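You operate a simulated robot arm through the tools that you are given. There is no shell and no other tool.

You are at the controls of a simulated two-armed robot. One attempt, no reset.

TASK
Unplug the wooden tester and turn the orange coil knob to blue.
Fine: yellow tester button first; each plug to the cup of its colour.
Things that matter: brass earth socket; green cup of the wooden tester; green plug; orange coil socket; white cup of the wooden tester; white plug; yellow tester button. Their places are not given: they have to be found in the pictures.

The check looks at the end state, three seconds after you hand in, the way a careful person would. Anything else that was tipped, shoved, dropped, spilled or broken makes it a failure.

THE ROBOT
Two 7-joint arms with fingered hands on one trunk that stands fixed in place. Base frame: the origin is at the foot of the trunk, x ahead of it, y to its left, z up. Lengths are in mm, angles in rad, forces in N, time in s.
The left shoulder is at [70, 145, 1187], the right one opposite. With the tool pointing down near the work surface each hand reaches from about 420 to 800 mm from the base axis, measured 20 degrees to its own side. Payload 3.5 kg a hand.
The tool frame of a hand sits at the grasp point between the pads (the TCP): z along the fingers, y along the line on which they close. The tips reach 25 mm beyond it. The gripper opens to 88 mm; its body begins 29 mm behind the TCP. The gripper is a hand of 4 fingers: y runs from the thumb to the fingers, the wrist lies at [-13, -97, -162] in the tool frame, and closing takes about 1.5 s.
Orientation is told as [roll, pitch, yaw] about the base's x, y, z axes, in that order, counted from this pose: with the fingers straight down and the wrist toward the robot, the tool's x, y and z point along [0, 1, 0], [1, 0, 0] and [0, 0, -1] of the base frame.

THE INTERFACE
- The arms move only by the tool drive_tool. It takes "left_rows", "right_rows" or both (then of equal length, played together; a hand with none holds still); each is a list of rows, each a list of 7 numbers: the shift along the tool's x, y, z in mm, then the turn, a rotation vector about the tool's x, y, z in rad, then the gripper command, from -1 (shut) to 1 (fully open), values between in proportion. In form: [[dx, dy, dz, ax, ay, az, grip], ...]. A call has 1 to 20 rows; each row shifts and turns the commanded pose from where the row before left it, along the tool's axes as they then stand. Rows are played at 5 a second. More than 50 mm and 0.15 rad between two rows, or a gripper value outside its range, and nothing of the call is played. A pose out of reach is approached as far as the arm can. The call stops where the force on the tool passes 40 N (or 10 N more than at its start, if that is more) or the arm is blocked; 0.2 s more then pass. Each finger travels about 45 mm/s and halts on what it meets, pressing with about 23 N; the grip force reading is that of the motor and also rises with nothing between the fingers. The clock runs only during rows and for 0.2 s after the last one: add rows that do not move to give the fingers time. The reply holds the time, the measured pose of the TCP, the force on the tool along the base axes, the opening and the grip force, in the units named above and with some noise, with the torque about the TCP (base axes, N m) and any sound that the robot's microphone picked up.
- Cameras (640 x 400 px; columns grow to the right, rows downward): "scene" is now at [134.9, -37.4, 1513.5]; the picture's right is [-0.45, -0.89, 0.00], its down [-0.55, 0.28, -0.78] and it looks along [0.70, -0.36, -0.62] (base axes); focal length 321 px, centre (320, 200). "left" rides on the left gripper at [-64, -83, -98] in its tool frame; the picture's right is [-0.62, -0.37, 0.69], its down [0.71, -0.63, 0.30] and it looks along [0.32, 0.68, 0.65] (tool axes); focal length 265 px, centre (320, 200). "right" rides on the right gripper at [64, -83, -98] in its tool frame; the picture's right is [-0.62, 0.37, -0.69], its down [-0.71, -0.63, 0.30] and it looks along [-0.32, 0.68, 0.65] (tool axes); focal length 265 px, centre (320, 200).
- grab_frame(camera): a new picture of that camera. No time passes.
- slide_trunk(by): slides the trunk up (or, below 0, down) by that many mm; the arms and the scene camera ride with it, the base frame stays. It gives what a move gives, with no picture.
- grasp_type(shape, hand): the hand has 4 fingers and takes this shape, open, in about a second: jaw (thumb against the fingers, like two jaws); tri (thumb and two fingers); tip (a fingertip pinch); poke (one finger out to press); point (the index stretched); flat (the hand flat); cup (the hand cupped); fist (a fist). The gripper value then closes the fingers along that shape, each until it touches; the sizes above hold for jaw. It gives what a move gives, with no picture.
- pan_tilt(pan, tilt): turns the head with the scene camera to pan (to the left, within 1.501 rad either way) and tilt (down, from -0.506 to 1.204), counted from straight ahead of the robot. It gives what a move gives.
- point_at(camera, pixels): for up to 12 pixels [column, row] of the newest picture of that camera ("zoom" is the newest enlarged one), the place [x, y, z] in the base frame of the surface seen there, good to about 2 mm, but the place of the scene camera against the robot may be out by one fixed shift of up to 18 mm in any direction. No time passes.
- enlarge(camera, box): a new picture of the part [left, top, right, bottom] of that camera's present view, enlarged. No time passes.
- hand_in(): hands the job in; it is judged then, once.

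Leave the grippers open and the arms clear of the work at the hand-in unless told otherwise.

The tools are called after "Request:" by a JSON object that holds its "fn" and its "kwargs". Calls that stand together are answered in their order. drive_tool: Moves the arms, as the interface text tells. Its arguments: {"type":"object","properties":{"left_rows":{"type":"array"},"right_rows":{"type":"array"}},"required":[]} The other tools are called the same way: slide_trunk (by) moves the trunk up or down; grasp_type (shape, hand) gives the hand a shape; pan_tilt (pan, tilt) turns the head that bears the scene camera; grab_frame (camera) takes a picture; point_at (camera, pixels) gives the place of the surface under pixels of a picture; enlarge (camera, box) takes an enlarged picture of a part of a camera's view; hand_in () hands the job in.

At the start:

```text
time: 0.0
left_ee_pos: [506.8, -74.4, 1214.4]
left_tool_rot: [0.001, 0.001, 0.001]
left_contact_force: [-0.1, 0.8, 0.2]
left_ft_torque: [0.02, 0.01, 0.0]
left_grip_width: 87.4
left_finger_force: 0.1
left_shape: jaw
right_ee_pos: [350.5, -437.2, 1250.3]
right_tool_rot: [-0.001, 0.002, -0.001]
right_contact_force: [0.4, 0.2, -0.5]
right_ft_torque: [0.02, 0.05, -0.03]
right_grip_width: 87.7
right_finger_force: 0.1
right_shape: jaw
trunk travel left (down, up): [-750.0, 90.0]
head pan, tilt (commanded): [-0.469, 0.668]
```

scene: 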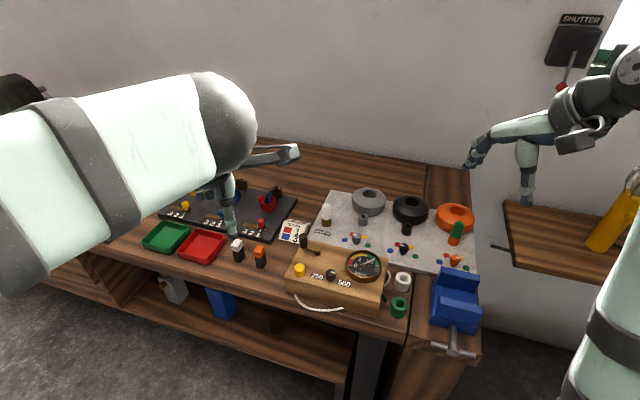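
right: 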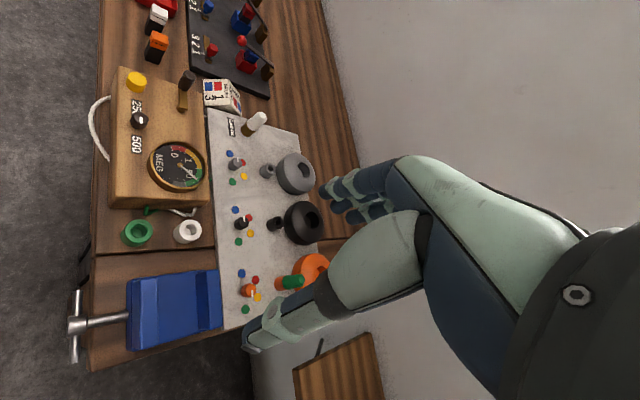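
left: 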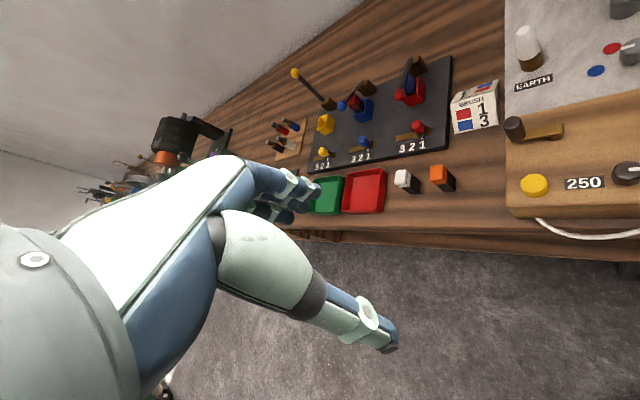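

I see the bench with the wooden tester (with meter, yellow button), a grey board with three coils (grey, black, orange), the green plug in the orange coil, and the white plug in the earth socket. First I'll take enlarged pictures of the tester and coil region.

Request:
{"fn": "enlarge", "kwargs": {"camera": "scene", "box": [270, 170, 500, 330]}}

Request:
{"fn": "enlarge", "kwargs": {"camera": "right", "box": [80, 60, 360, 340]}}

Request:
{"fn": "enlarge", "kwargs": {"camera": "left", "box": [440, 0, 640, 260]}}

```text
2.50 times, centred on (385, 250) of scene
```

zoom: 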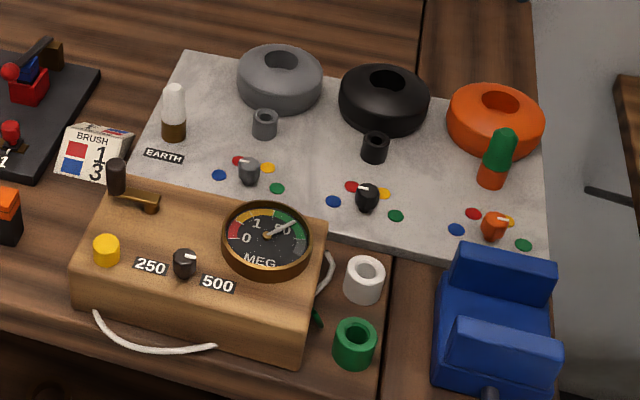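

```text
1.43 times, centred on (220, 200) of right
```

zoom: 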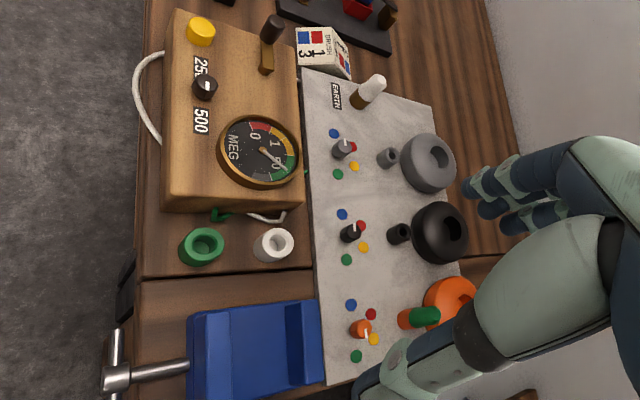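

```text
1.54 times, centred on (540, 130) of left
```

zoom: 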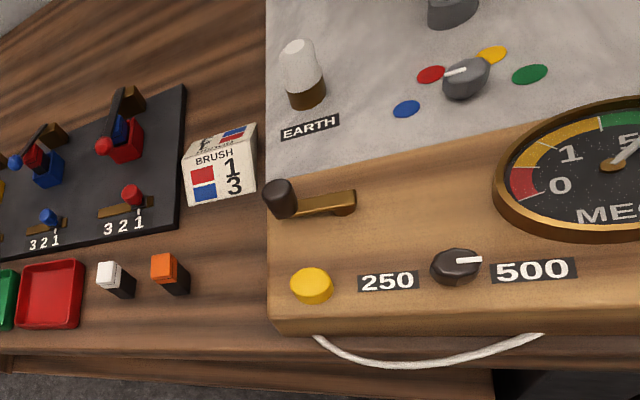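

The tester's white plug sits in EARTH, the green plug in the orange coil's socket; the cups are right of the tester. I'll query positions from the right wrist camera: button (136,82), knob etc., and from the scene camera for comparison.

Request:
{"fn": "grab_frame", "kwargs": {"camera": "right"}}

Request:
{"fn": "point_at", "kwargs": {"camera": "right", "pixels": [[136, 82], [258, 117], [247, 130], [250, 290], [284, 283], [298, 281], [137, 232], [187, 232], [170, 290], [230, 200], [120, 225], [215, 300]]}}

Request:
{"fn": "point_at", "kwargs": {"camera": "scene", "pixels": [[299, 269], [327, 210], [326, 221], [456, 260], [455, 230], [451, 241], [402, 280], [399, 308], [456, 290], [410, 262], [330, 276], [367, 264]]}}

```text
taken
```

right: 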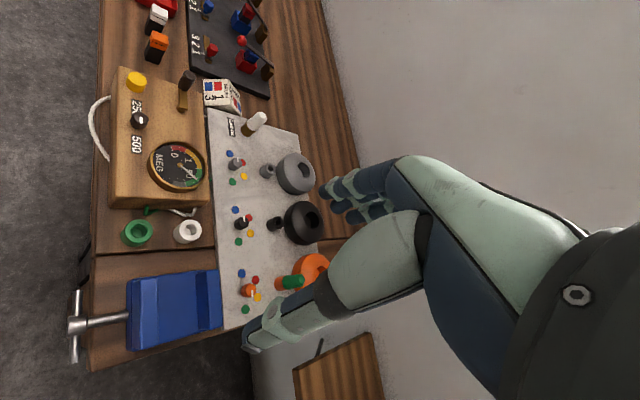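

```text
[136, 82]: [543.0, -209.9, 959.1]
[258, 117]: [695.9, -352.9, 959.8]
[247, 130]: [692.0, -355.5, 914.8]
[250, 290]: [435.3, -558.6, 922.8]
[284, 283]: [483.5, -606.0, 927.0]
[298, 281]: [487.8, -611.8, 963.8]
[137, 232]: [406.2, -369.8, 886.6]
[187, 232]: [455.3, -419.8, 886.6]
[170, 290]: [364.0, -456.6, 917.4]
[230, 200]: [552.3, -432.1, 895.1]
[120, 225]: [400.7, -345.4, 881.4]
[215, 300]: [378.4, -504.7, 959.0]
```

```text
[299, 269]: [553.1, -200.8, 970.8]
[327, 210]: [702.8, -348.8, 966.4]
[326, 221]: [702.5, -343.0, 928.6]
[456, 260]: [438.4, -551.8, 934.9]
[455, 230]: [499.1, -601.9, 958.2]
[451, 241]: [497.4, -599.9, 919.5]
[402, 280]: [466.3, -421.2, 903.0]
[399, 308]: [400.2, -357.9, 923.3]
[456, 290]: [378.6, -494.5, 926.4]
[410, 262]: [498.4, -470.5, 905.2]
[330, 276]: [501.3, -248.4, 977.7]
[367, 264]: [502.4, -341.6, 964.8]
```

The wrist and scene cameras differ by about [10, 8, 9] mm, so I trust the wrist camera. The bench top is near z 880, the board near 895, the tester top about 950. First I'll move the left arm away to the left (tool x = base +y), staying high.

Request:
{"fn": "drive_tool", "kwargs": {"left_rows": [[25, 0, 0, 0, 0, 0, 1], [25, 0, 0, 0, 0, 0, 1], [25, 0, 0, 0, 0, 0, 1], [25, 0, 0, 0, 0, 0, 1], [25, 0, 0, 0, 0, 0, 1], [25, 0, 0, 0, 0, 0, 1], [25, 0, 0, 0, 0, 0, 1], [25, 0, 0, 0, 0, 0, 1], [25, 0, 0, 0, 0, 0, 1], [25, 0, 0, 0, 0, 0, 1], [25, 0, 0, 0, 0, 0, 1], [25, 0, 0, 0, 0, 0, 1]]}}

Request:
{"fn": "grab_frame", "kwargs": {"camera": "scene"}}

```text
time: 2.6
left_ee_pos: [505.2, 224.5, 1214.3]
left_tool_rot: [0.0, 0.003, -0.004]
left_contact_force: [-0.8, 0.0, 0.4]
left_ft_torque: [-0.02, -0.01, -0.04]
left_grip_width: 87.7
left_finger_force: 0.0
left_shape: jaw
right_ee_pos: [351.6, -437.3, 1250.3]
right_tool_rot: [-0.003, 0.003, -0.001]
right_contact_force: [-0.7, -0.1, 0.3]
right_ft_torque: [-0.01, 0.03, 0.02]
right_grip_width: 87.8
right_finger_force: 0.1
right_shape: jaw
trunk travel left (down, up): [-750.0, 90.0]
head pan, tilt (commanded): [-0.469, 0.668]
```

```text
taken
```

scene: 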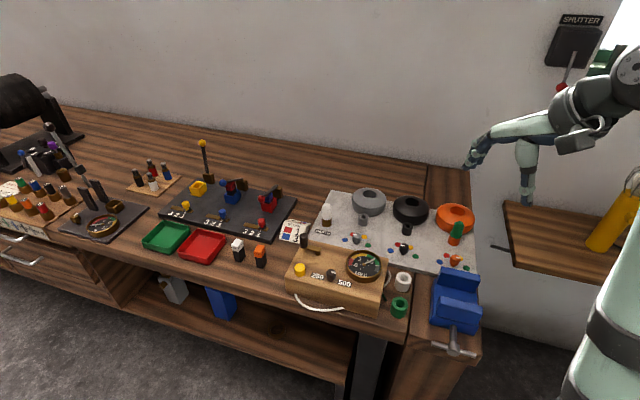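

Left arm is clear. Now I'll set the right hand to "poke" high in free air and look at where the finger is in its camera.

Request:
{"fn": "grasp_type", "kwargs": {"shape": "poke", "hand": "right"}}

Request:
{"fn": "grab_frame", "kwargs": {"camera": "right"}}

Request:
{"fn": "enlarge", "kwargs": {"camera": "scene", "box": [440, 40, 640, 240]}}

```text
time: 3.5
left_ee_pos: [506.0, 222.3, 1214.6]
left_tool_rot: [-0.001, -0.001, 0.001]
left_contact_force: [-0.5, 0.4, 0.5]
left_ft_torque: [0.03, 0.02, 0.0]
left_grip_width: 87.5
left_finger_force: 0.1
left_shape: jaw
right_ee_pos: [350.4, -437.7, 1249.9]
right_tool_rot: [-0.001, 0.001, 0.0]
right_contact_force: [-0.4, -0.2, 0.4]
right_ft_torque: [0.0, 0.03, 0.03]
right_grip_width: 0.0
right_finger_force: 0.1
right_shape: poke
trunk travel left (down, up): [-750.0, 90.0]
head pan, tilt (commanded): [-0.469, 0.668]
```

```text
taken
```

right: 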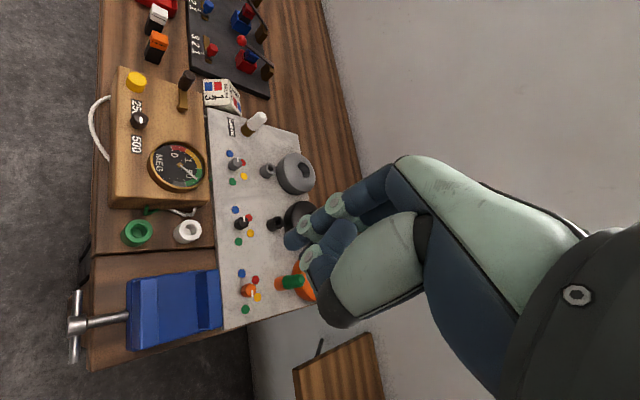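

```text
2.00 times, centred on (540, 140) of scene
```

zoom: 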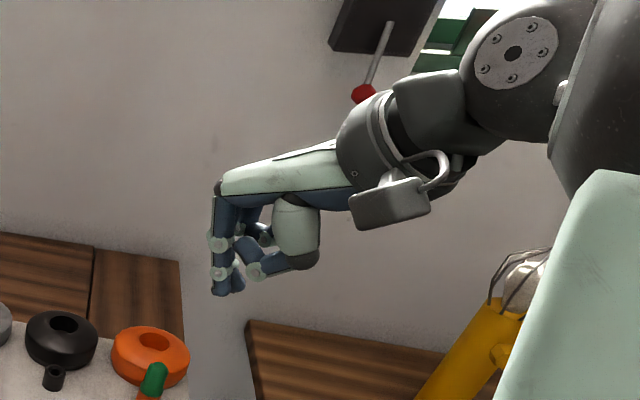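

The poke finger's tip appears near (290,240). I'll enlarge and point at it to find its place in the tool frame.

Request:
{"fn": "enlarge", "kwargs": {"camera": "right", "box": [270, 170, 430, 330]}}

Request:
{"fn": "point_at", "kwargs": {"camera": "right", "pixels": [[288, 240], [293, 240], [300, 232], [315, 220], [335, 206], [304, 258], [312, 268], [306, 240], [370, 190]]}}

Request:
{"fn": "point_at", "kwargs": {"camera": "scene", "pixels": [[548, 187], [550, 182], [552, 160], [568, 176], [590, 172]]}}

```text
2.50 times, centred on (350, 250) of right
```

zoom: 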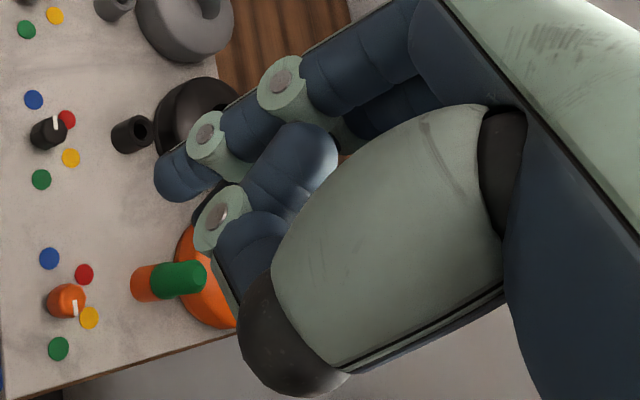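

```text
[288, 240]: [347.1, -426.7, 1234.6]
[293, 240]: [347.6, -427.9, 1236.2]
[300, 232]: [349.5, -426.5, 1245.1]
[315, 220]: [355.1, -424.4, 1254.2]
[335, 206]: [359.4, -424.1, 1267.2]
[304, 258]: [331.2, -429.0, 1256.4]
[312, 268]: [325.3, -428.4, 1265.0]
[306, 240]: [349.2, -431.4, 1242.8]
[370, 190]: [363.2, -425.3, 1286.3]
```

```text
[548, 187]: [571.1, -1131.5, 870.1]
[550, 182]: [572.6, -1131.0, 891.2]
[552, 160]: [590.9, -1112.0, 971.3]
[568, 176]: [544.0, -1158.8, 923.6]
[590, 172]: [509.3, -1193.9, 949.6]
```

In poke, the index tip lies close to the TCP axis, about 18–20 mm beyond the TCP, and the other fingers are tucked ≥20 mm higher. Next: move the right hand toward the tester at a safe height for a closer view.

Request:
{"fn": "drive_tool", "kwargs": {"right_rows": [[23, 17, 25, 0, 0, 0, 1], [23, 17, 25, 0, 0, 0, 1], [23, 17, 25, 0, 0, 0, 1], [23, 17, 25, 0, 0, 0, 1], [23, 17, 25, 0, 0, 0, 1], [23, 17, 25, 0, 0, 0, 1]]}}

Request:
{"fn": "grab_frame", "kwargs": {"camera": "right"}}

Request:
{"fn": "grab_frame", "kwargs": {"camera": "scene"}}

```text
time: 4.9
left_ee_pos: [506.1, 223.1, 1215.6]
left_tool_rot: [-0.001, 0.002, 0.001]
left_contact_force: [-0.5, -0.1, -0.3]
left_ft_torque: [-0.01, 0.01, 0.03]
left_grip_width: 87.7
left_finger_force: 0.1
left_shape: jaw
right_ee_pos: [456.2, -298.4, 1099.7]
right_tool_rot: [-0.002, 0.002, -0.001]
right_contact_force: [-0.1, 0.7, -0.8]
right_ft_torque: [0.0, -0.03, 0.0]
right_grip_width: 0.0
right_finger_force: 0.1
right_shape: poke
trunk travel left (down, up): [-750.0, 90.0]
head pan, tilt (commanded): [-0.469, 0.668]
```

```text
taken
```

right: 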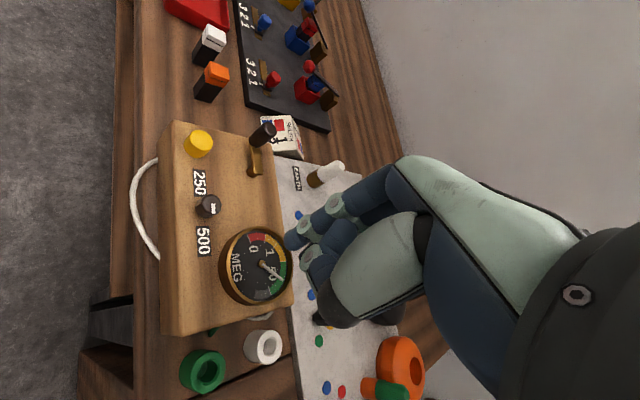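

```text
taken
```

scene: 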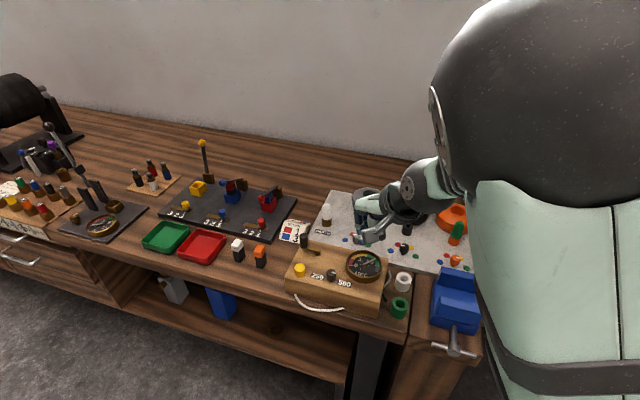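

Good view. I'll enlarge around the tester and cups, and query the button top (197,140), crank knob (266,128), and cups.

Request:
{"fn": "enlarge", "kwargs": {"camera": "right", "box": [150, 100, 350, 225]}}

Request:
{"fn": "point_at", "kwargs": {"camera": "right", "pixels": [[198, 140], [190, 143], [207, 143], [203, 132], [266, 129], [258, 137], [250, 165], [200, 160], [207, 207], [290, 240], [330, 168], [316, 178]]}}

```text
3.20 times, centred on (250, 162) of right
```

zoom: 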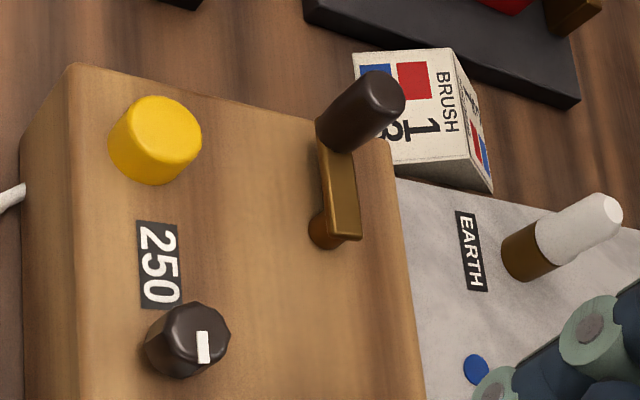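

```text
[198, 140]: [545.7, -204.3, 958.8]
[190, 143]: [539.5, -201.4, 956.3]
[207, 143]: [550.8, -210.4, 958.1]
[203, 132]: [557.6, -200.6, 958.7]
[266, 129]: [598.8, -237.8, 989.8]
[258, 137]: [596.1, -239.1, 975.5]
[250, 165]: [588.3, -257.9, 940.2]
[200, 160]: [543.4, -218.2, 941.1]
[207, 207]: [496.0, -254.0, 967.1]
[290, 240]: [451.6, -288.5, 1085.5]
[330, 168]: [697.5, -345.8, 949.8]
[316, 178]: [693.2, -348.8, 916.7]
```

Button top centre is about (547, -206, 958.5), crank knob at (598, -238, ~995). I'll look at the poke hand from the scene camera to see the folded fingers' extents.

Request:
{"fn": "enlarge", "kwargs": {"camera": "scene", "box": [320, 150, 480, 280]}}

Request:
{"fn": "enlarge", "kwargs": {"camera": "right", "box": [270, 160, 450, 340]}}

```text
3.08 times, centred on (400, 215) of scene
```

zoom: 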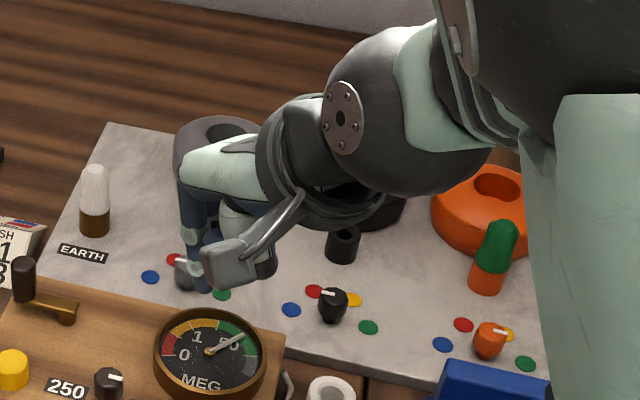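

```text
2.22 times, centred on (360, 250) of right
```

zoom: 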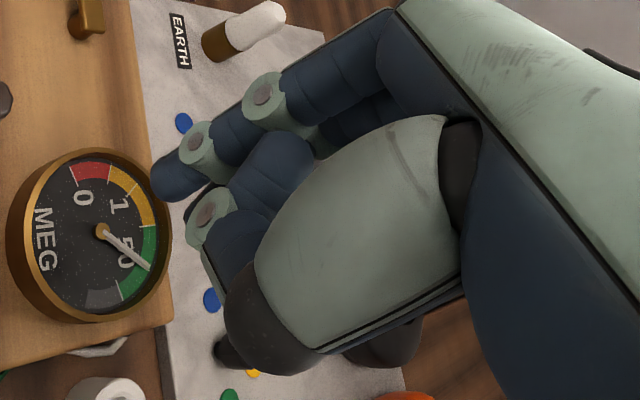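

Folded fingers look well tucked. I'll measure the index tip more precisely with the newest enlarged picture.

Request:
{"fn": "point_at", "kwargs": {"camera": "zoom", "pixels": [[155, 180], [157, 190], [163, 198], [170, 190], [165, 165], [180, 175], [195, 195], [225, 272], [235, 310], [290, 365]]}}

```text
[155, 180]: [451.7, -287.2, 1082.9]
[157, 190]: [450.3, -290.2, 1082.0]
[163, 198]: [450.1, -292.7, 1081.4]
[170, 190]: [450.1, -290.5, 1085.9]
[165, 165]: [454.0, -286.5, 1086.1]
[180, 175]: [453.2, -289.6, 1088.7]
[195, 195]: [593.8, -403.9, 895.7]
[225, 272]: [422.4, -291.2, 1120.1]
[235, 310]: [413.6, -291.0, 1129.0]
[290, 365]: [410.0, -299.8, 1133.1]
```

The tip is ~20 mm beyond the TCP and within ~3 mm of its axis. Now moving the TCP to above the button, about (548,-206,1013).

Request:
{"fn": "drive_tool", "kwargs": {"right_rows": [[18.4, 18.4, 14, 0, 0, 0, 1], [18.4, 18.4, 14, 0, 0, 0, 1], [18.4, 18.4, 14, 0, 0, 0, 1], [18.4, 18.4, 14, 0, 0, 0, 1], [18.4, 18.4, 14, 0, 0, 0, 1], [0, 0, 14, 0, 0, 0, 1], [0, 0, 0, 0, 0, 0, 1]]}}

Request:
{"fn": "grab_frame", "kwargs": {"camera": "right"}}

Request:
{"fn": "enlarge", "kwargs": {"camera": "scene", "box": [260, 200, 420, 330]}}

```text
time: 6.5
left_ee_pos: [506.1, 223.2, 1215.0]
left_tool_rot: [0.0, 0.0, 0.001]
left_contact_force: [0.8, 0.3, 0.1]
left_ft_torque: [-0.01, 0.0, 0.03]
left_grip_width: 87.4
left_finger_force: 0.0
left_shape: jaw
right_ee_pos: [543.3, -207.4, 1015.8]
right_tool_rot: [0.0, 0.002, 0.001]
right_contact_force: [0.1, -0.4, 0.1]
right_ft_torque: [-0.01, 0.01, 0.01]
right_grip_width: 0.0
right_finger_force: 0.0
right_shape: poke
trunk travel left (down, up): [-750.0, 90.0]
head pan, tilt (commanded): [-0.469, 0.668]
```

```text
taken
```

right: 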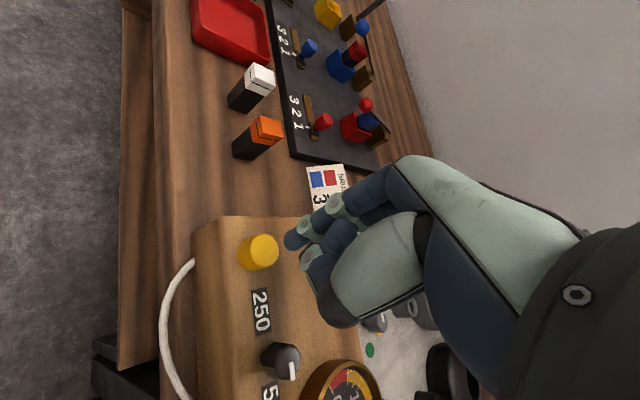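

```text
3.08 times, centred on (340, 265) of scene
```

zoom: 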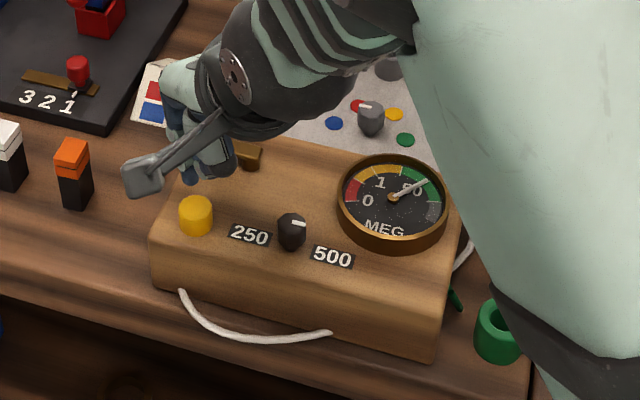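

Re-measuring the button top and the fingertip in this close view: button (263,248), tip (288,240).

Request:
{"fn": "enlarge", "kwargs": {"camera": "right", "box": [210, 170, 370, 300]}}

Request:
{"fn": "point_at", "kwargs": {"camera": "right", "pixels": [[263, 248], [252, 244], [275, 252], [266, 238], [262, 260], [287, 241], [288, 246], [306, 262], [315, 280]]}}

```text
3.08 times, centred on (290, 235) of right
```

zoom: 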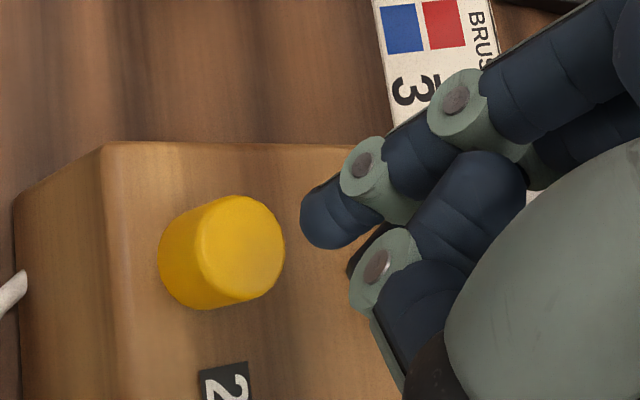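

```text
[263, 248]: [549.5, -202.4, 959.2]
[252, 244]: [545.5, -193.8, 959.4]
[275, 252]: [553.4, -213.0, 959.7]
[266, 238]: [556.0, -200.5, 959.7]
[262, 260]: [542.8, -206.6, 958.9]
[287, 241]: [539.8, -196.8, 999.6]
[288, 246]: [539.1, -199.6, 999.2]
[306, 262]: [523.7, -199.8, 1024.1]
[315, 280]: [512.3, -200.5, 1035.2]
```

Button top centre ≈ (549,-204,959); fingertip is about 7 mm short in x. I'll shift +7.5 mm along tool y, +2 along x, and descend in steps to just above the button.

Request:
{"fn": "drive_tool", "kwargs": {"right_rows": [[2, 7.5, 0, 0, 0, 0, 1], [0, 0, 8, 0, 0, 0, 1], [0, 0, 8, 0, 0, 0, 1], [0, 0, 8, 0, 0, 0, 1], [0, 0, 4, 0, 0, 0, 1], [0, 0, 0, 0, 0, 0, 1]]}}

Request:
{"fn": "enlarge", "kwargs": {"camera": "right", "box": [210, 170, 370, 300]}}

Request:
{"fn": "enlarge", "kwargs": {"camera": "scene", "box": [260, 200, 420, 330]}}

```text
time: 7.9
left_ee_pos: [506.0, 222.9, 1215.1]
left_tool_rot: [0.001, 0.001, 0.001]
left_contact_force: [0.5, 0.4, -0.7]
left_ft_torque: [-0.02, -0.03, -0.04]
left_grip_width: 87.7
left_finger_force: 0.0
left_shape: jaw
right_ee_pos: [553.1, -206.4, 988.9]
right_tool_rot: [-0.002, 0.001, -0.001]
right_contact_force: [0.1, -0.2, 1.0]
right_ft_torque: [0.0, 0.01, 0.01]
right_grip_width: 0.0
right_finger_force: 0.1
right_shape: poke
trunk travel left (down, up): [-750.0, 90.0]
head pan, tilt (commanded): [-0.469, 0.668]
```

```text
3.08 times, centred on (290, 235) of right
```

zoom: 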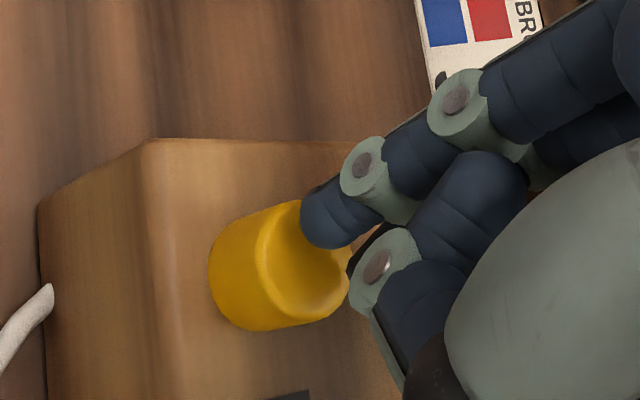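

```text
3.08 times, centred on (340, 265) of scene
```

zoom: 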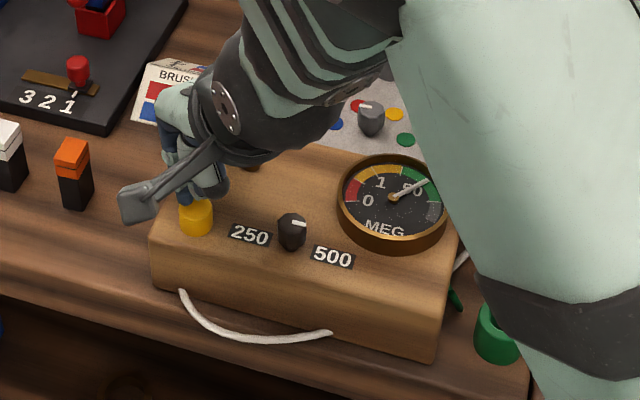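

The tip is right over the button, ~10 mm above. Now pressing down in small steps, watching force and sound.

Request:
{"fn": "drive_tool", "kwargs": {"right_rows": [[0, -1, 3, 0, 0, 0, 1], [0, 0, 3, 0, 0, 0, 1], [0, 0, 2, 0, 0, 0, 1], [0, 0, 2, 0, 0, 0, 1], [0, 0, 1.5, 0, 0, 0, 1], [0, 0, 1.5, 0, 0, 0, 1]]}}

```text
time: 9.3
left_ee_pos: [504.6, 223.8, 1215.1]
left_tool_rot: [-0.001, -0.001, -0.001]
left_contact_force: [0.6, 0.2, -1.2]
left_ft_torque: [0.02, -0.01, -0.01]
left_grip_width: 87.5
left_finger_force: 0.1
left_shape: jaw
right_ee_pos: [552.1, -205.2, 976.5]
right_tool_rot: [-0.002, -0.005, 0.0]
right_contact_force: [2.7, -0.6, 10.6]
right_ft_torque: [-0.05, -0.05, -0.01]
right_grip_width: 0.0
right_finger_force: 0.0
right_shape: poke
trunk travel left (down, up): [-750.0, 90.0]
head pan, tilt (commanded): [-0.469, 0.668]
heard: click
```

A click was heard with ~11 N. I'll check the meter and button.

Request:
{"fn": "enlarge", "kwargs": {"camera": "scene", "box": [260, 200, 420, 330]}}

Request:
{"fn": "enlarge", "kwargs": {"camera": "right", "box": [210, 200, 400, 400]}}

```text
3.08 times, centred on (340, 265) of scene
```

zoom: 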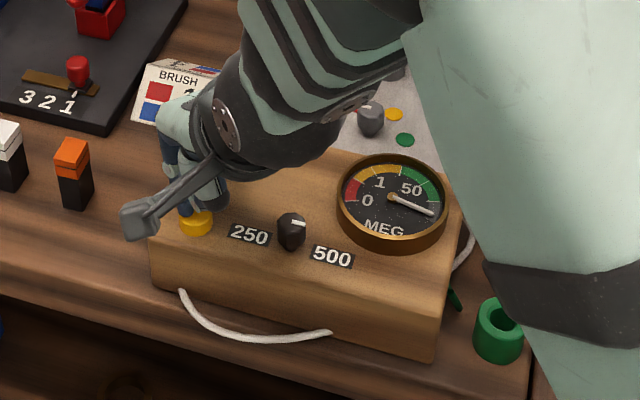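

```text
2.00 times, centred on (305, 300) of right
```

zoom: 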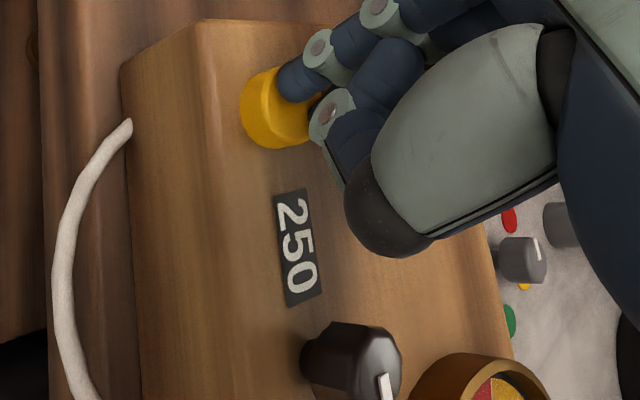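

The meter needle swung from the green area to the grey (rest) zone. I'll hold briefly, then lift straight up and check whether it stays.

Request:
{"fn": "drive_tool", "kwargs": {"right_rows": [[0, 0, 0, 0, 0, 0, 1], [0, 0, 0, 0, 0, 0, 1], [0, 0, 0, 0, 0, 0, 1], [0, 0, -8, 0, 0, 0, 1], [0, 0, -15, 0, 0, 0, 1], [0, 0, -20, 0, 0, 0, 1], [0, 0, -20, 0, 0, 0, 1], [0, 0, 0, 0, 0, 0, 1]]}}

Request:
{"fn": "enlarge", "kwargs": {"camera": "scene", "box": [260, 200, 420, 330]}}

Request:
{"fn": "grab_frame", "kwargs": {"camera": "right"}}

```text
time: 11.1
left_ee_pos: [506.4, 223.4, 1214.5]
left_tool_rot: [-0.001, 0.0, -0.001]
left_contact_force: [0.1, -0.5, 0.3]
left_ft_torque: [-0.01, 0.0, 0.0]
left_grip_width: 87.7
left_finger_force: 0.1
left_shape: jaw
right_ee_pos: [550.7, -205.0, 1037.8]
right_tool_rot: [0.0, 0.003, -0.001]
right_contact_force: [0.0, 0.7, -0.1]
right_ft_torque: [-0.01, -0.01, -0.02]
right_grip_width: 0.0
right_finger_force: 0.1
right_shape: poke
trunk travel left (down, up): [-750.0, 90.0]
head pan, tilt (commanded): [-0.469, 0.668]
```

```text
3.08 times, centred on (340, 265) of scene
```

zoom: 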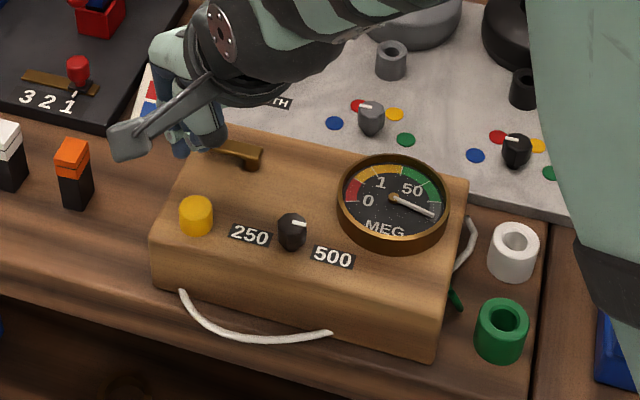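

```text
taken
```

right: 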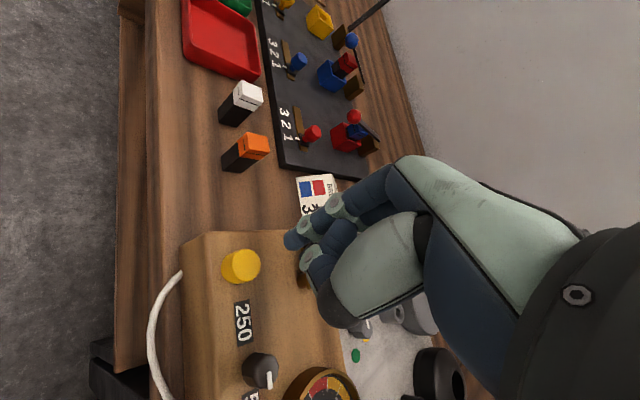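

The needle stays at rest and the button has sprung back. Next I'll switch the right hand to the "tri" shape and move it to view the white plug in EARTH (staying above the crank).

Request:
{"fn": "drive_tool", "kwargs": {"right_rows": [[-20, 4, -10, 0, 0, 0, 1], [-30, 6, -10, 0, 0, 0, 1], [-30, 6, 0, 0, 0, 0, 1], [-30, 6, 0, 0, 0, 0, 1], [0, 0, 0, 0, 0, 0, 1]]}}

Request:
{"fn": "grasp_type", "kwargs": {"shape": "tri", "hand": "right"}}

Request:
{"fn": "grab_frame", "kwargs": {"camera": "right"}}

Request:
{"fn": "enlarge", "kwargs": {"camera": "scene", "box": [280, 160, 480, 285]}}

```text
time: 12.3
left_ee_pos: [505.8, 223.0, 1214.7]
left_tool_rot: [0.0, -0.001, -0.001]
left_contact_force: [0.4, 1.0, -0.2]
left_ft_torque: [-0.05, -0.01, 0.0]
left_grip_width: 87.5
left_finger_force: 0.0
left_shape: jaw
right_ee_pos: [571.4, -315.2, 1059.3]
right_tool_rot: [0.0, 0.004, 0.0]
right_contact_force: [0.3, 0.7, -0.2]
right_ft_torque: [-0.01, -0.02, 0.04]
right_grip_width: 0.0
right_finger_force: 0.0
right_shape: poke
trunk travel left (down, up): [-750.0, 90.0]
head pan, tilt (commanded): [-0.469, 0.668]
```

```text
time: 13.2
left_ee_pos: [506.5, 222.5, 1213.4]
left_tool_rot: [-0.001, 0.0, -0.001]
left_contact_force: [0.2, 0.6, 0.3]
left_ft_torque: [0.0, 0.02, 0.0]
left_grip_width: 87.6
left_finger_force: 0.1
left_shape: jaw
right_ee_pos: [572.3, -315.4, 1058.3]
right_tool_rot: [0.001, 0.001, 0.0]
right_contact_force: [-0.1, 0.0, -0.4]
right_ft_torque: [-0.04, 0.0, -0.03]
right_grip_width: 87.7
right_finger_force: 0.1
right_shape: tri
trunk travel left (down, up): [-750.0, 90.0]
head pan, tilt (commanded): [-0.469, 0.668]
```

```text
taken
```

right: 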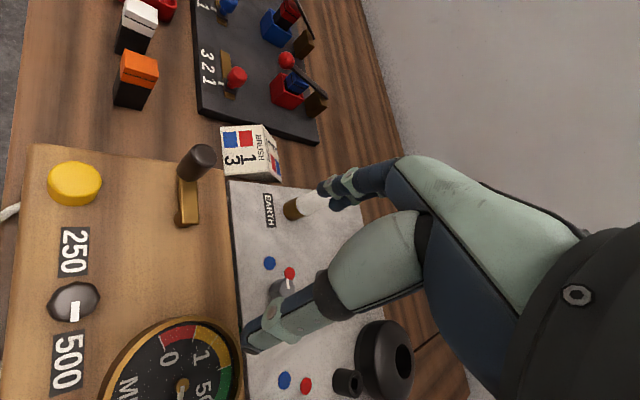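

```text
3.20 times, centred on (380, 222) of scene
```

zoom: 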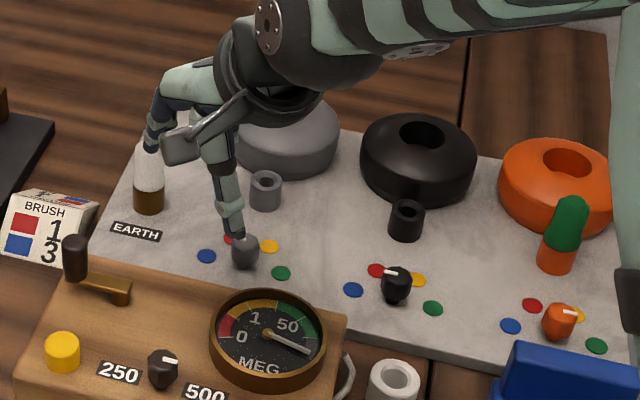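

Tri opens to 88 mm with thumb and two fingers. I'll back the hand off 50 mm in x so the white plug is fully visible, with the fingers half closed.

Request:
{"fn": "drive_tool", "kwargs": {"right_rows": [[0, -20, 0, 0, 0, 0, 0.5], [0, -20, 0, 0, 0, 0, 0.2], [0, -20, 0, 0, 0, 0, 0.0], [0, 0, 0, 0, 0, 0, 0.0], [0, 0, 0, 0, 0, 0, 0.0], [0, 0, 0, 0, 0, 0, 0.0]]}}

Request:
{"fn": "grab_frame", "kwargs": {"camera": "right"}}

Request:
{"fn": "enlarge", "kwargs": {"camera": "right", "box": [220, 130, 400, 270]}}

```text
time: 14.6
left_ee_pos: [505.9, 223.1, 1214.7]
left_tool_rot: [-0.001, 0.0, -0.001]
left_contact_force: [0.4, 0.1, -0.4]
left_ft_torque: [-0.01, 0.0, 0.0]
left_grip_width: 87.8
left_finger_force: 0.0
left_shape: jaw
right_ee_pos: [513.8, -315.8, 1056.5]
right_tool_rot: [0.0, 0.0, -0.001]
right_contact_force: [-0.5, -0.8, 0.5]
right_ft_torque: [0.07, -0.02, 0.01]
right_grip_width: 44.5
right_finger_force: 0.0
right_shape: tri
trunk travel left (down, up): [-750.0, 90.0]
head pan, tilt (commanded): [-0.469, 0.668]
```

```text
taken
```

right: 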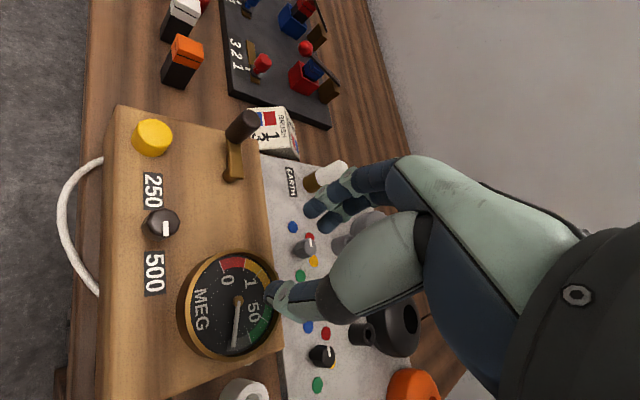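

```text
2.86 times, centred on (310, 200) of right
```

zoom: 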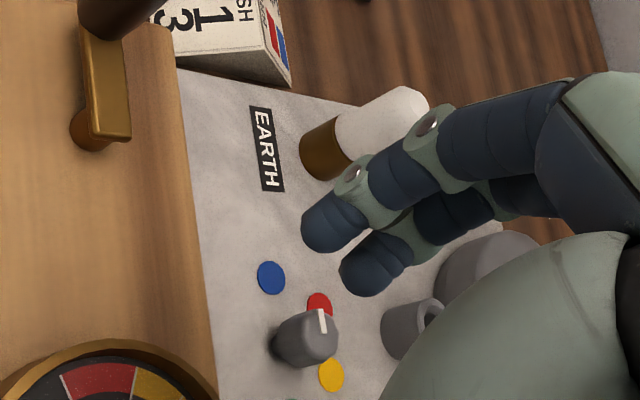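

Now measuring plug, brass socket, fingertips and tester edge from this enlarged picture.

Request:
{"fn": "point_at", "kwargs": {"camera": "zoom", "pixels": [[415, 105], [408, 95], [385, 115], [345, 135], [322, 150], [310, 165], [330, 235], [365, 275], [315, 225], [220, 250], [205, 320], [370, 100]]}}

Request:
{"fn": "point_at", "kwargs": {"camera": "right", "pixels": [[264, 165], [272, 230], [276, 298], [272, 292], [268, 285], [290, 305], [310, 187], [300, 250]]}}

```text
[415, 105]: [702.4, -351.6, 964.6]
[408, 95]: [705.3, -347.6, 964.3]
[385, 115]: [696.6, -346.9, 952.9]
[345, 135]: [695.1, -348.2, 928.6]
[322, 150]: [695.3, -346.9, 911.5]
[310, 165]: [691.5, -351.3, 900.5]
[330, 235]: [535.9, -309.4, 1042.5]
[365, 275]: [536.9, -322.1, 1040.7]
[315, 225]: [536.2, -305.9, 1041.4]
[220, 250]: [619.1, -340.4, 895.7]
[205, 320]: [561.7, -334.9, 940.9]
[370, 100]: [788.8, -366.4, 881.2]
```

```text
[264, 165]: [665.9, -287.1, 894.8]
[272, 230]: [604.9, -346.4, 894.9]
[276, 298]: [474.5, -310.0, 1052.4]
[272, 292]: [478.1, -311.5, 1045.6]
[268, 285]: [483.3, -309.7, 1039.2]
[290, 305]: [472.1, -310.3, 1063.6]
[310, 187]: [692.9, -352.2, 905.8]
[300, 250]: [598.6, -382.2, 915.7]
```

White plug axis ≈ (704,-351), top z 965, brass/white boundary ≈ 927. The tri finger pair is centred about tool x −3. I'll move above the plug (TCP ≈ 704,-348,1058) with 44 mm opening.

Request:
{"fn": "drive_tool", "kwargs": {"right_rows": [[-4.7, 27.3, 0, 0, 0, 0, 0], [-4.7, 27.3, 0, 0, 0, 0, 0], [-4.7, 27.3, 0, 0, 0, 0, 0], [-4.7, 27.3, 0, 0, 0, 0, 0], [-4.7, 27.3, 0, 0, 0, 0, 0], [-4.7, 27.3, 0, 0, 0, 0, 0], [-4.7, 27.3, 0, 0, 0, 0, 0], [0, 0, 15, 0, 0, 0, 0], [0, 0, 15, 0, 0, 0, 0], [0, 0, 0, 0, 0, 0, 0]]}}

Request:
{"fn": "grab_frame", "kwargs": {"camera": "right"}}

Request:
{"fn": "grab_frame", "kwargs": {"camera": "scene"}}

```text
time: 16.8
left_ee_pos: [506.4, 222.6, 1213.3]
left_tool_rot: [-0.001, 0.0, -0.001]
left_contact_force: [-0.6, 1.5, 0.0]
left_ft_torque: [-0.02, 0.01, -0.04]
left_grip_width: 87.5
left_finger_force: 0.1
left_shape: jaw
right_ee_pos: [704.0, -348.5, 1025.5]
right_tool_rot: [0.001, 0.003, 0.0]
right_contact_force: [-0.3, -0.6, -0.6]
right_ft_torque: [0.0, 0.01, 0.04]
right_grip_width: 44.4
right_finger_force: 0.1
right_shape: tri
trunk travel left (down, up): [-750.0, 90.0]
head pan, tilt (commanded): [-0.469, 0.668]
```

```text
taken
```

right: 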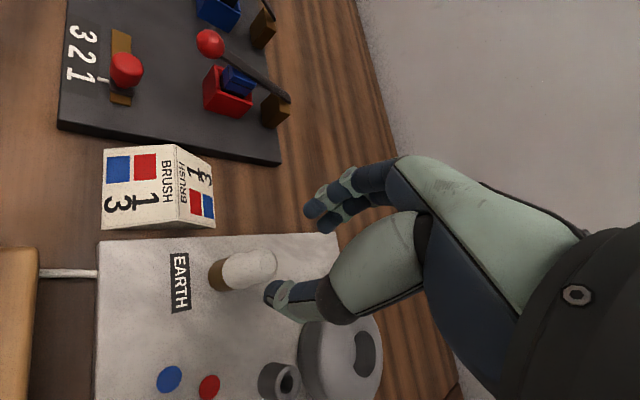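

```text
taken
```

scene: 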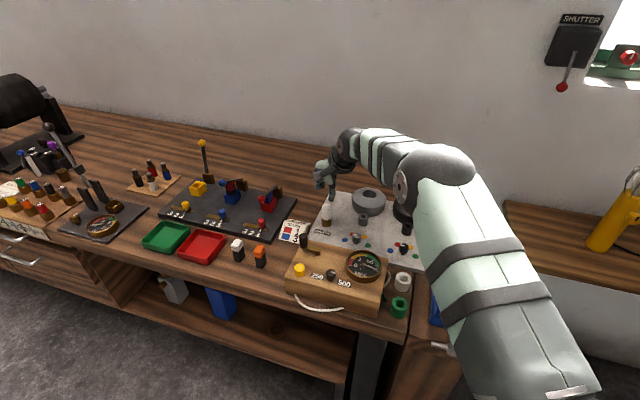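

Re-measuring the plug top from close range plus the fingertips.

Request:
{"fn": "enlarge", "kwargs": {"camera": "right", "box": [200, 160, 380, 330]}}

Request:
{"fn": "point_at", "kwargs": {"camera": "right", "pixels": [[265, 266], [270, 262], [258, 256], [262, 280], [245, 270], [225, 275], [217, 280], [318, 208], [325, 222], [272, 294], [276, 300]]}}

```text
2.35 times, centred on (290, 245) of right
```

zoom: 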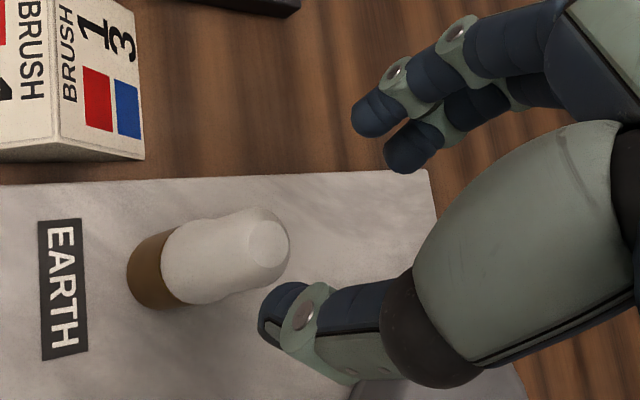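

```text
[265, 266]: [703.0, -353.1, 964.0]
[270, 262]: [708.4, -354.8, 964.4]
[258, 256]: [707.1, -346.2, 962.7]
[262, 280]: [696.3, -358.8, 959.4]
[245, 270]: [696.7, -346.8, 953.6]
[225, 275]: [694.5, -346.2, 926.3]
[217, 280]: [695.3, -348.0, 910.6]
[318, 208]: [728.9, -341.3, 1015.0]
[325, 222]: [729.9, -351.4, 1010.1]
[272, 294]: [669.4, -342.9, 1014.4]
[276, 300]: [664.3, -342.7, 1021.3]
```

Plug axis refined to (705,-353). I'll shift −4 mm in tool x, +1 in tool y and descend ~71 mm to TCP z ≈ 955 with the fingers straddling the plug.

Request:
{"fn": "drive_tool", "kwargs": {"right_rows": [[-4, 1, 0, 0, 0, 0, 0], [0, 0, 15, 0, 0, 0, 0], [0, 0, 15, 0, 0, 0, 0], [0, 0, 15, 0, 0, 0, 0], [0, 0, 12, 0, 0, 0, 0], [0, 0, 8, 0, 0, 0, 0], [0, 0, 6, 0, 0, 0, 0], [0, 0, 0, 0, 0, 0, 0]]}}

Request:
{"fn": "enlarge", "kwargs": {"camera": "right", "box": [200, 160, 380, 330]}}

Request:
{"fn": "enlarge", "kwargs": {"camera": "scene", "box": [280, 130, 440, 260]}}

```text
time: 18.6
left_ee_pos: [505.8, 222.9, 1213.5]
left_tool_rot: [0.001, 0.001, -0.001]
left_contact_force: [0.0, -0.2, 0.5]
left_ft_torque: [0.04, -0.02, 0.0]
left_grip_width: 87.5
left_finger_force: 0.1
left_shape: jaw
right_ee_pos: [705.3, -353.1, 956.6]
right_tool_rot: [0.0, 0.002, 0.0]
right_contact_force: [-0.9, 0.6, -1.2]
right_ft_torque: [0.01, 0.0, -0.01]
right_grip_width: 45.0
right_finger_force: 0.1
right_shape: tri
trunk travel left (down, up): [-750.0, 90.0]
head pan, tilt (commanded): [-0.469, 0.668]
```

```text
2.35 times, centred on (290, 245) of right
```

zoom: 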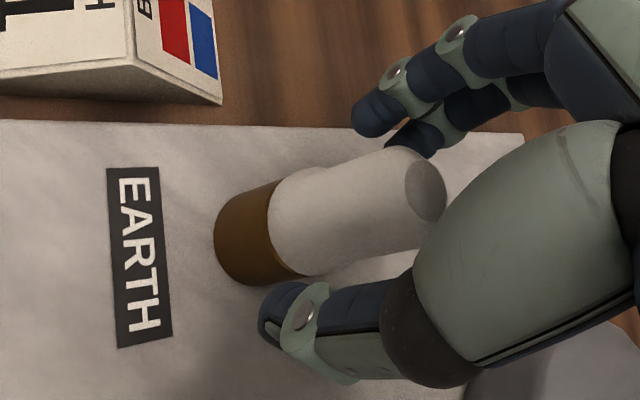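

```text
3.08 times, centred on (360, 195) of scene
```

zoom: 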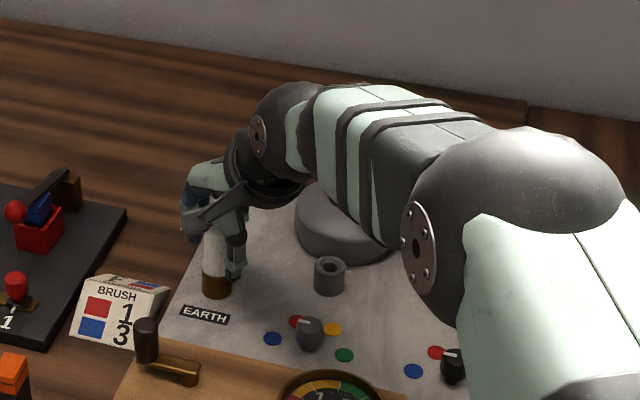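

The plug stands between thumb and fingers. Closing now.

Request:
{"fn": "drive_tool", "kwargs": {"right_rows": [[0, 0, 0, 0, 0, 0, -0.3], [0, 0, 0, 0, 0, 0, -0.6], [0, 0, 0, 0, 0, 0, -1], [0, 0, 0, 0, 0, 0, -1], [0, 0, 0, 0, 0, 0, -1], [0, 0, 0, 0, 0, 0, -1]]}}

Request:
{"fn": "enlarge", "kwargs": {"camera": "right", "box": [200, 160, 380, 330]}}

```text
time: 20.0
left_ee_pos: [506.0, 222.8, 1214.4]
left_tool_rot: [0.0, 0.001, -0.001]
left_contact_force: [0.1, -0.1, 0.1]
left_ft_torque: [-0.01, 0.0, 0.02]
left_grip_width: 87.5
left_finger_force: 0.1
left_shape: jaw
right_ee_pos: [705.9, -352.9, 956.1]
right_tool_rot: [0.001, 0.002, 0.0]
right_contact_force: [0.3, -0.6, 0.1]
right_ft_torque: [0.0, 0.0, -0.05]
right_grip_width: 18.0
right_finger_force: 23.4
right_shape: tri
trunk travel left (down, up): [-750.0, 90.0]
head pan, tilt (commanded): [-0.469, 0.668]
```

```text
2.35 times, centred on (290, 245) of right
```

zoom: 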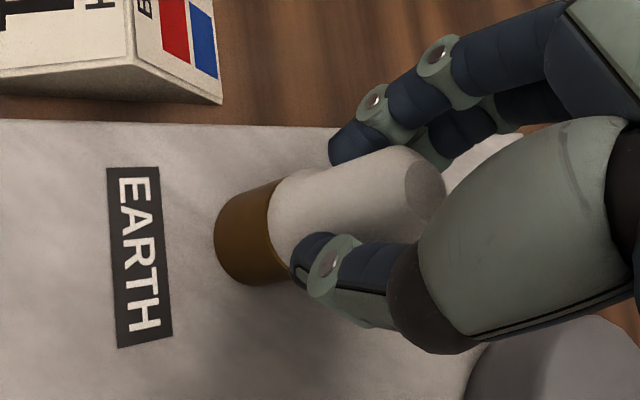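

Gripped: width 18.0 mm, 23.4 N, no side force. Now pulling straight up in small steps.

Request:
{"fn": "drive_tool", "kwargs": {"right_rows": [[0, 0, -3, 0, 0, 0, -1], [0, 0, -3, 0, 0, 0, -1], [0, 0, -4, 0, 0, 0, -1], [0, 0, -5, 0, 0, 0, -1], [0, 0, -5, 0, 0, 0, -1], [0, 0, 0, 0, 0, 0, -1]]}}

Request:
{"fn": "enlarge", "kwargs": {"camera": "right", "box": [200, 160, 380, 330]}}

```text
time: 21.4
left_ee_pos: [505.4, 222.0, 1213.6]
left_tool_rot: [-0.001, 0.001, 0.0]
left_contact_force: [0.1, 0.0, -1.1]
left_ft_torque: [0.03, 0.02, 0.02]
left_grip_width: 87.6
left_finger_force: 0.0
left_shape: jaw
right_ee_pos: [706.0, -352.9, 976.1]
right_tool_rot: [0.001, 0.002, 0.0]
right_contact_force: [0.2, 0.3, -0.4]
right_ft_torque: [0.01, 0.02, -0.01]
right_grip_width: 18.0
right_finger_force: 23.5
right_shape: tri
trunk travel left (down, up): [-750.0, 90.0]
head pan, tilt (commanded): [-0.469, 0.668]
```

```text
2.35 times, centred on (290, 245) of right
```

zoom: 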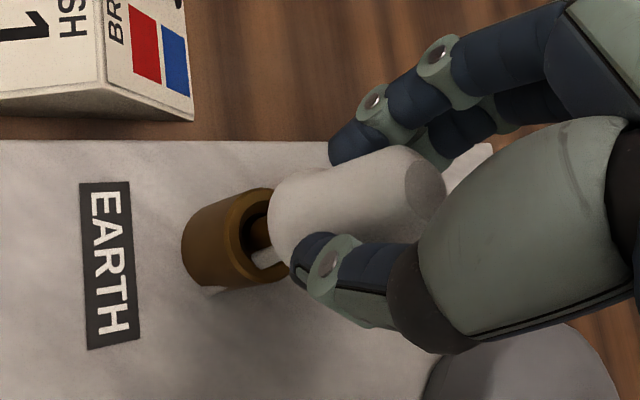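

The plug came out freely with a pin beneath it. Lifting to z ≈ 1090 and then travelling to a viewing position near the cups.

Request:
{"fn": "drive_tool", "kwargs": {"right_rows": [[0, 0, -10, 0, 0, 0, -1], [0, 0, -20, 0, 0, 0, -1], [0, 0, -28, 0, 0, 0, -1], [0, 0, -28, 0, 0, 0, -1], [0, 0, -28, 0, 0, 0, -1], [-4, -25, 0, 0, 0, 0, -1], [-4, -28, 0, 0, 0, 0, -1], [-5, -28, 0, 0, 0, 0, -1], [-5, -28, 0, 0, 0, 0, -1], [-5, -28, 0, 0, 0, 0, -1], [-5, -28, 0, 0, 0, 0, -1], [-5, -28, 0, 0, 0, 0, -1], [-5, -28, 0, 0, 0, 0, -1], [-5, -28, 0, 0, 0, 0, -1], [-4, -28, 0, 0, 0, 0, -1], [0, 0, 0, 0, 0, 0, -1]]}}

Request:
{"fn": "grab_frame", "kwargs": {"camera": "right"}}

Request:
{"fn": "grab_frame", "kwargs": {"camera": "scene"}}

```text
time: 24.8
left_ee_pos: [506.9, 223.4, 1214.4]
left_tool_rot: [0.001, 0.0, 0.002]
left_contact_force: [-0.4, 0.0, -1.2]
left_ft_torque: [0.05, 0.01, 0.04]
left_grip_width: 87.7
left_finger_force: 0.1
left_shape: jaw
right_ee_pos: [428.5, -398.4, 1091.2]
right_tool_rot: [0.001, 0.002, -0.001]
right_contact_force: [0.1, -0.1, -0.4]
right_ft_torque: [0.0, 0.01, 0.0]
right_grip_width: 17.5
right_finger_force: 23.0
right_shape: tri
trunk travel left (down, up): [-750.0, 90.0]
head pan, tilt (commanded): [-0.469, 0.668]
```

```text
taken
```

right: 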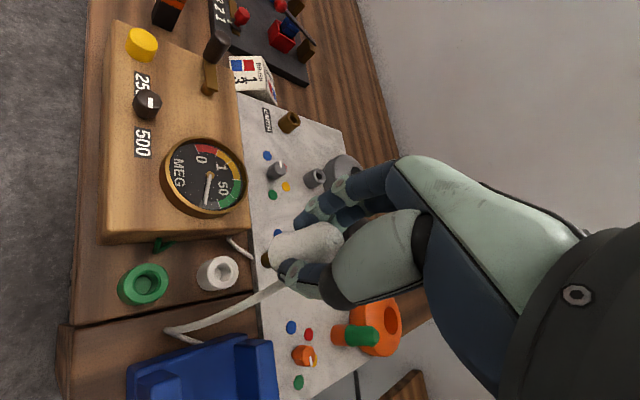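

```text
taken
```

scene: 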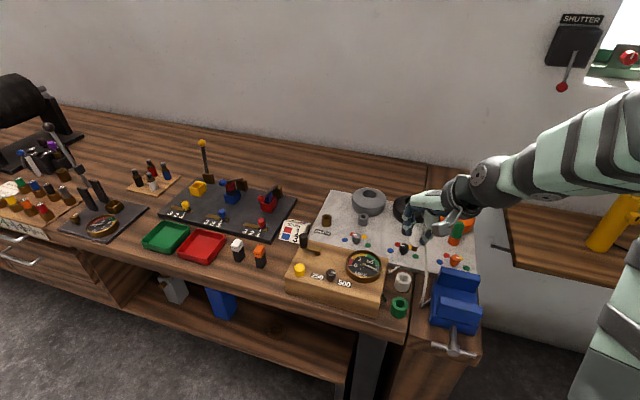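

A white lead follows the plug. Enlarging the view of plug, lead and cups.

Request:
{"fn": "enlarge", "kwargs": {"camera": "right", "box": [100, 210, 360, 370]}}

Request:
{"fn": "point_at", "kwargs": {"camera": "right", "pixels": [[217, 272], [206, 262], [230, 262], [217, 260], [217, 285], [143, 282], [130, 270], [157, 270], [143, 268], [143, 296], [205, 284], [180, 330]]}}

Request:
{"fn": "enlarge", "kwargs": {"camera": "scene", "box": [340, 200, 500, 330]}}

```text
2.46 times, centred on (230, 290) of right
```

zoom: 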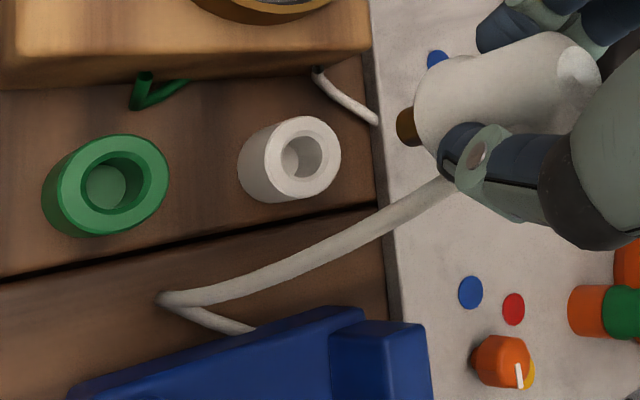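

```text
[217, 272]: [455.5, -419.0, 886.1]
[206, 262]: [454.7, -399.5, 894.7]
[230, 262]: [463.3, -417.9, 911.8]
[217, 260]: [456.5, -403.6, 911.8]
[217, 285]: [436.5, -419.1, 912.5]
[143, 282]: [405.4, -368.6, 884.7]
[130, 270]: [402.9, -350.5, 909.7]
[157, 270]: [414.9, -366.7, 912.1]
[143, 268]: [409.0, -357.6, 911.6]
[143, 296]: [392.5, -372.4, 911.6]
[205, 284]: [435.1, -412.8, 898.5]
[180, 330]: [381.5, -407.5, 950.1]
```

```text
3.08 times, centred on (420, 265) of scene
```

zoom: 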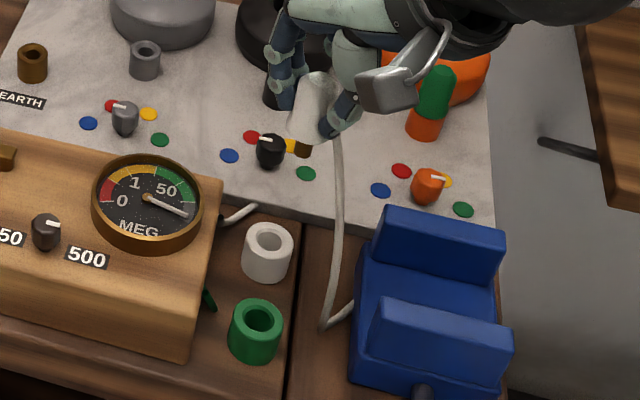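

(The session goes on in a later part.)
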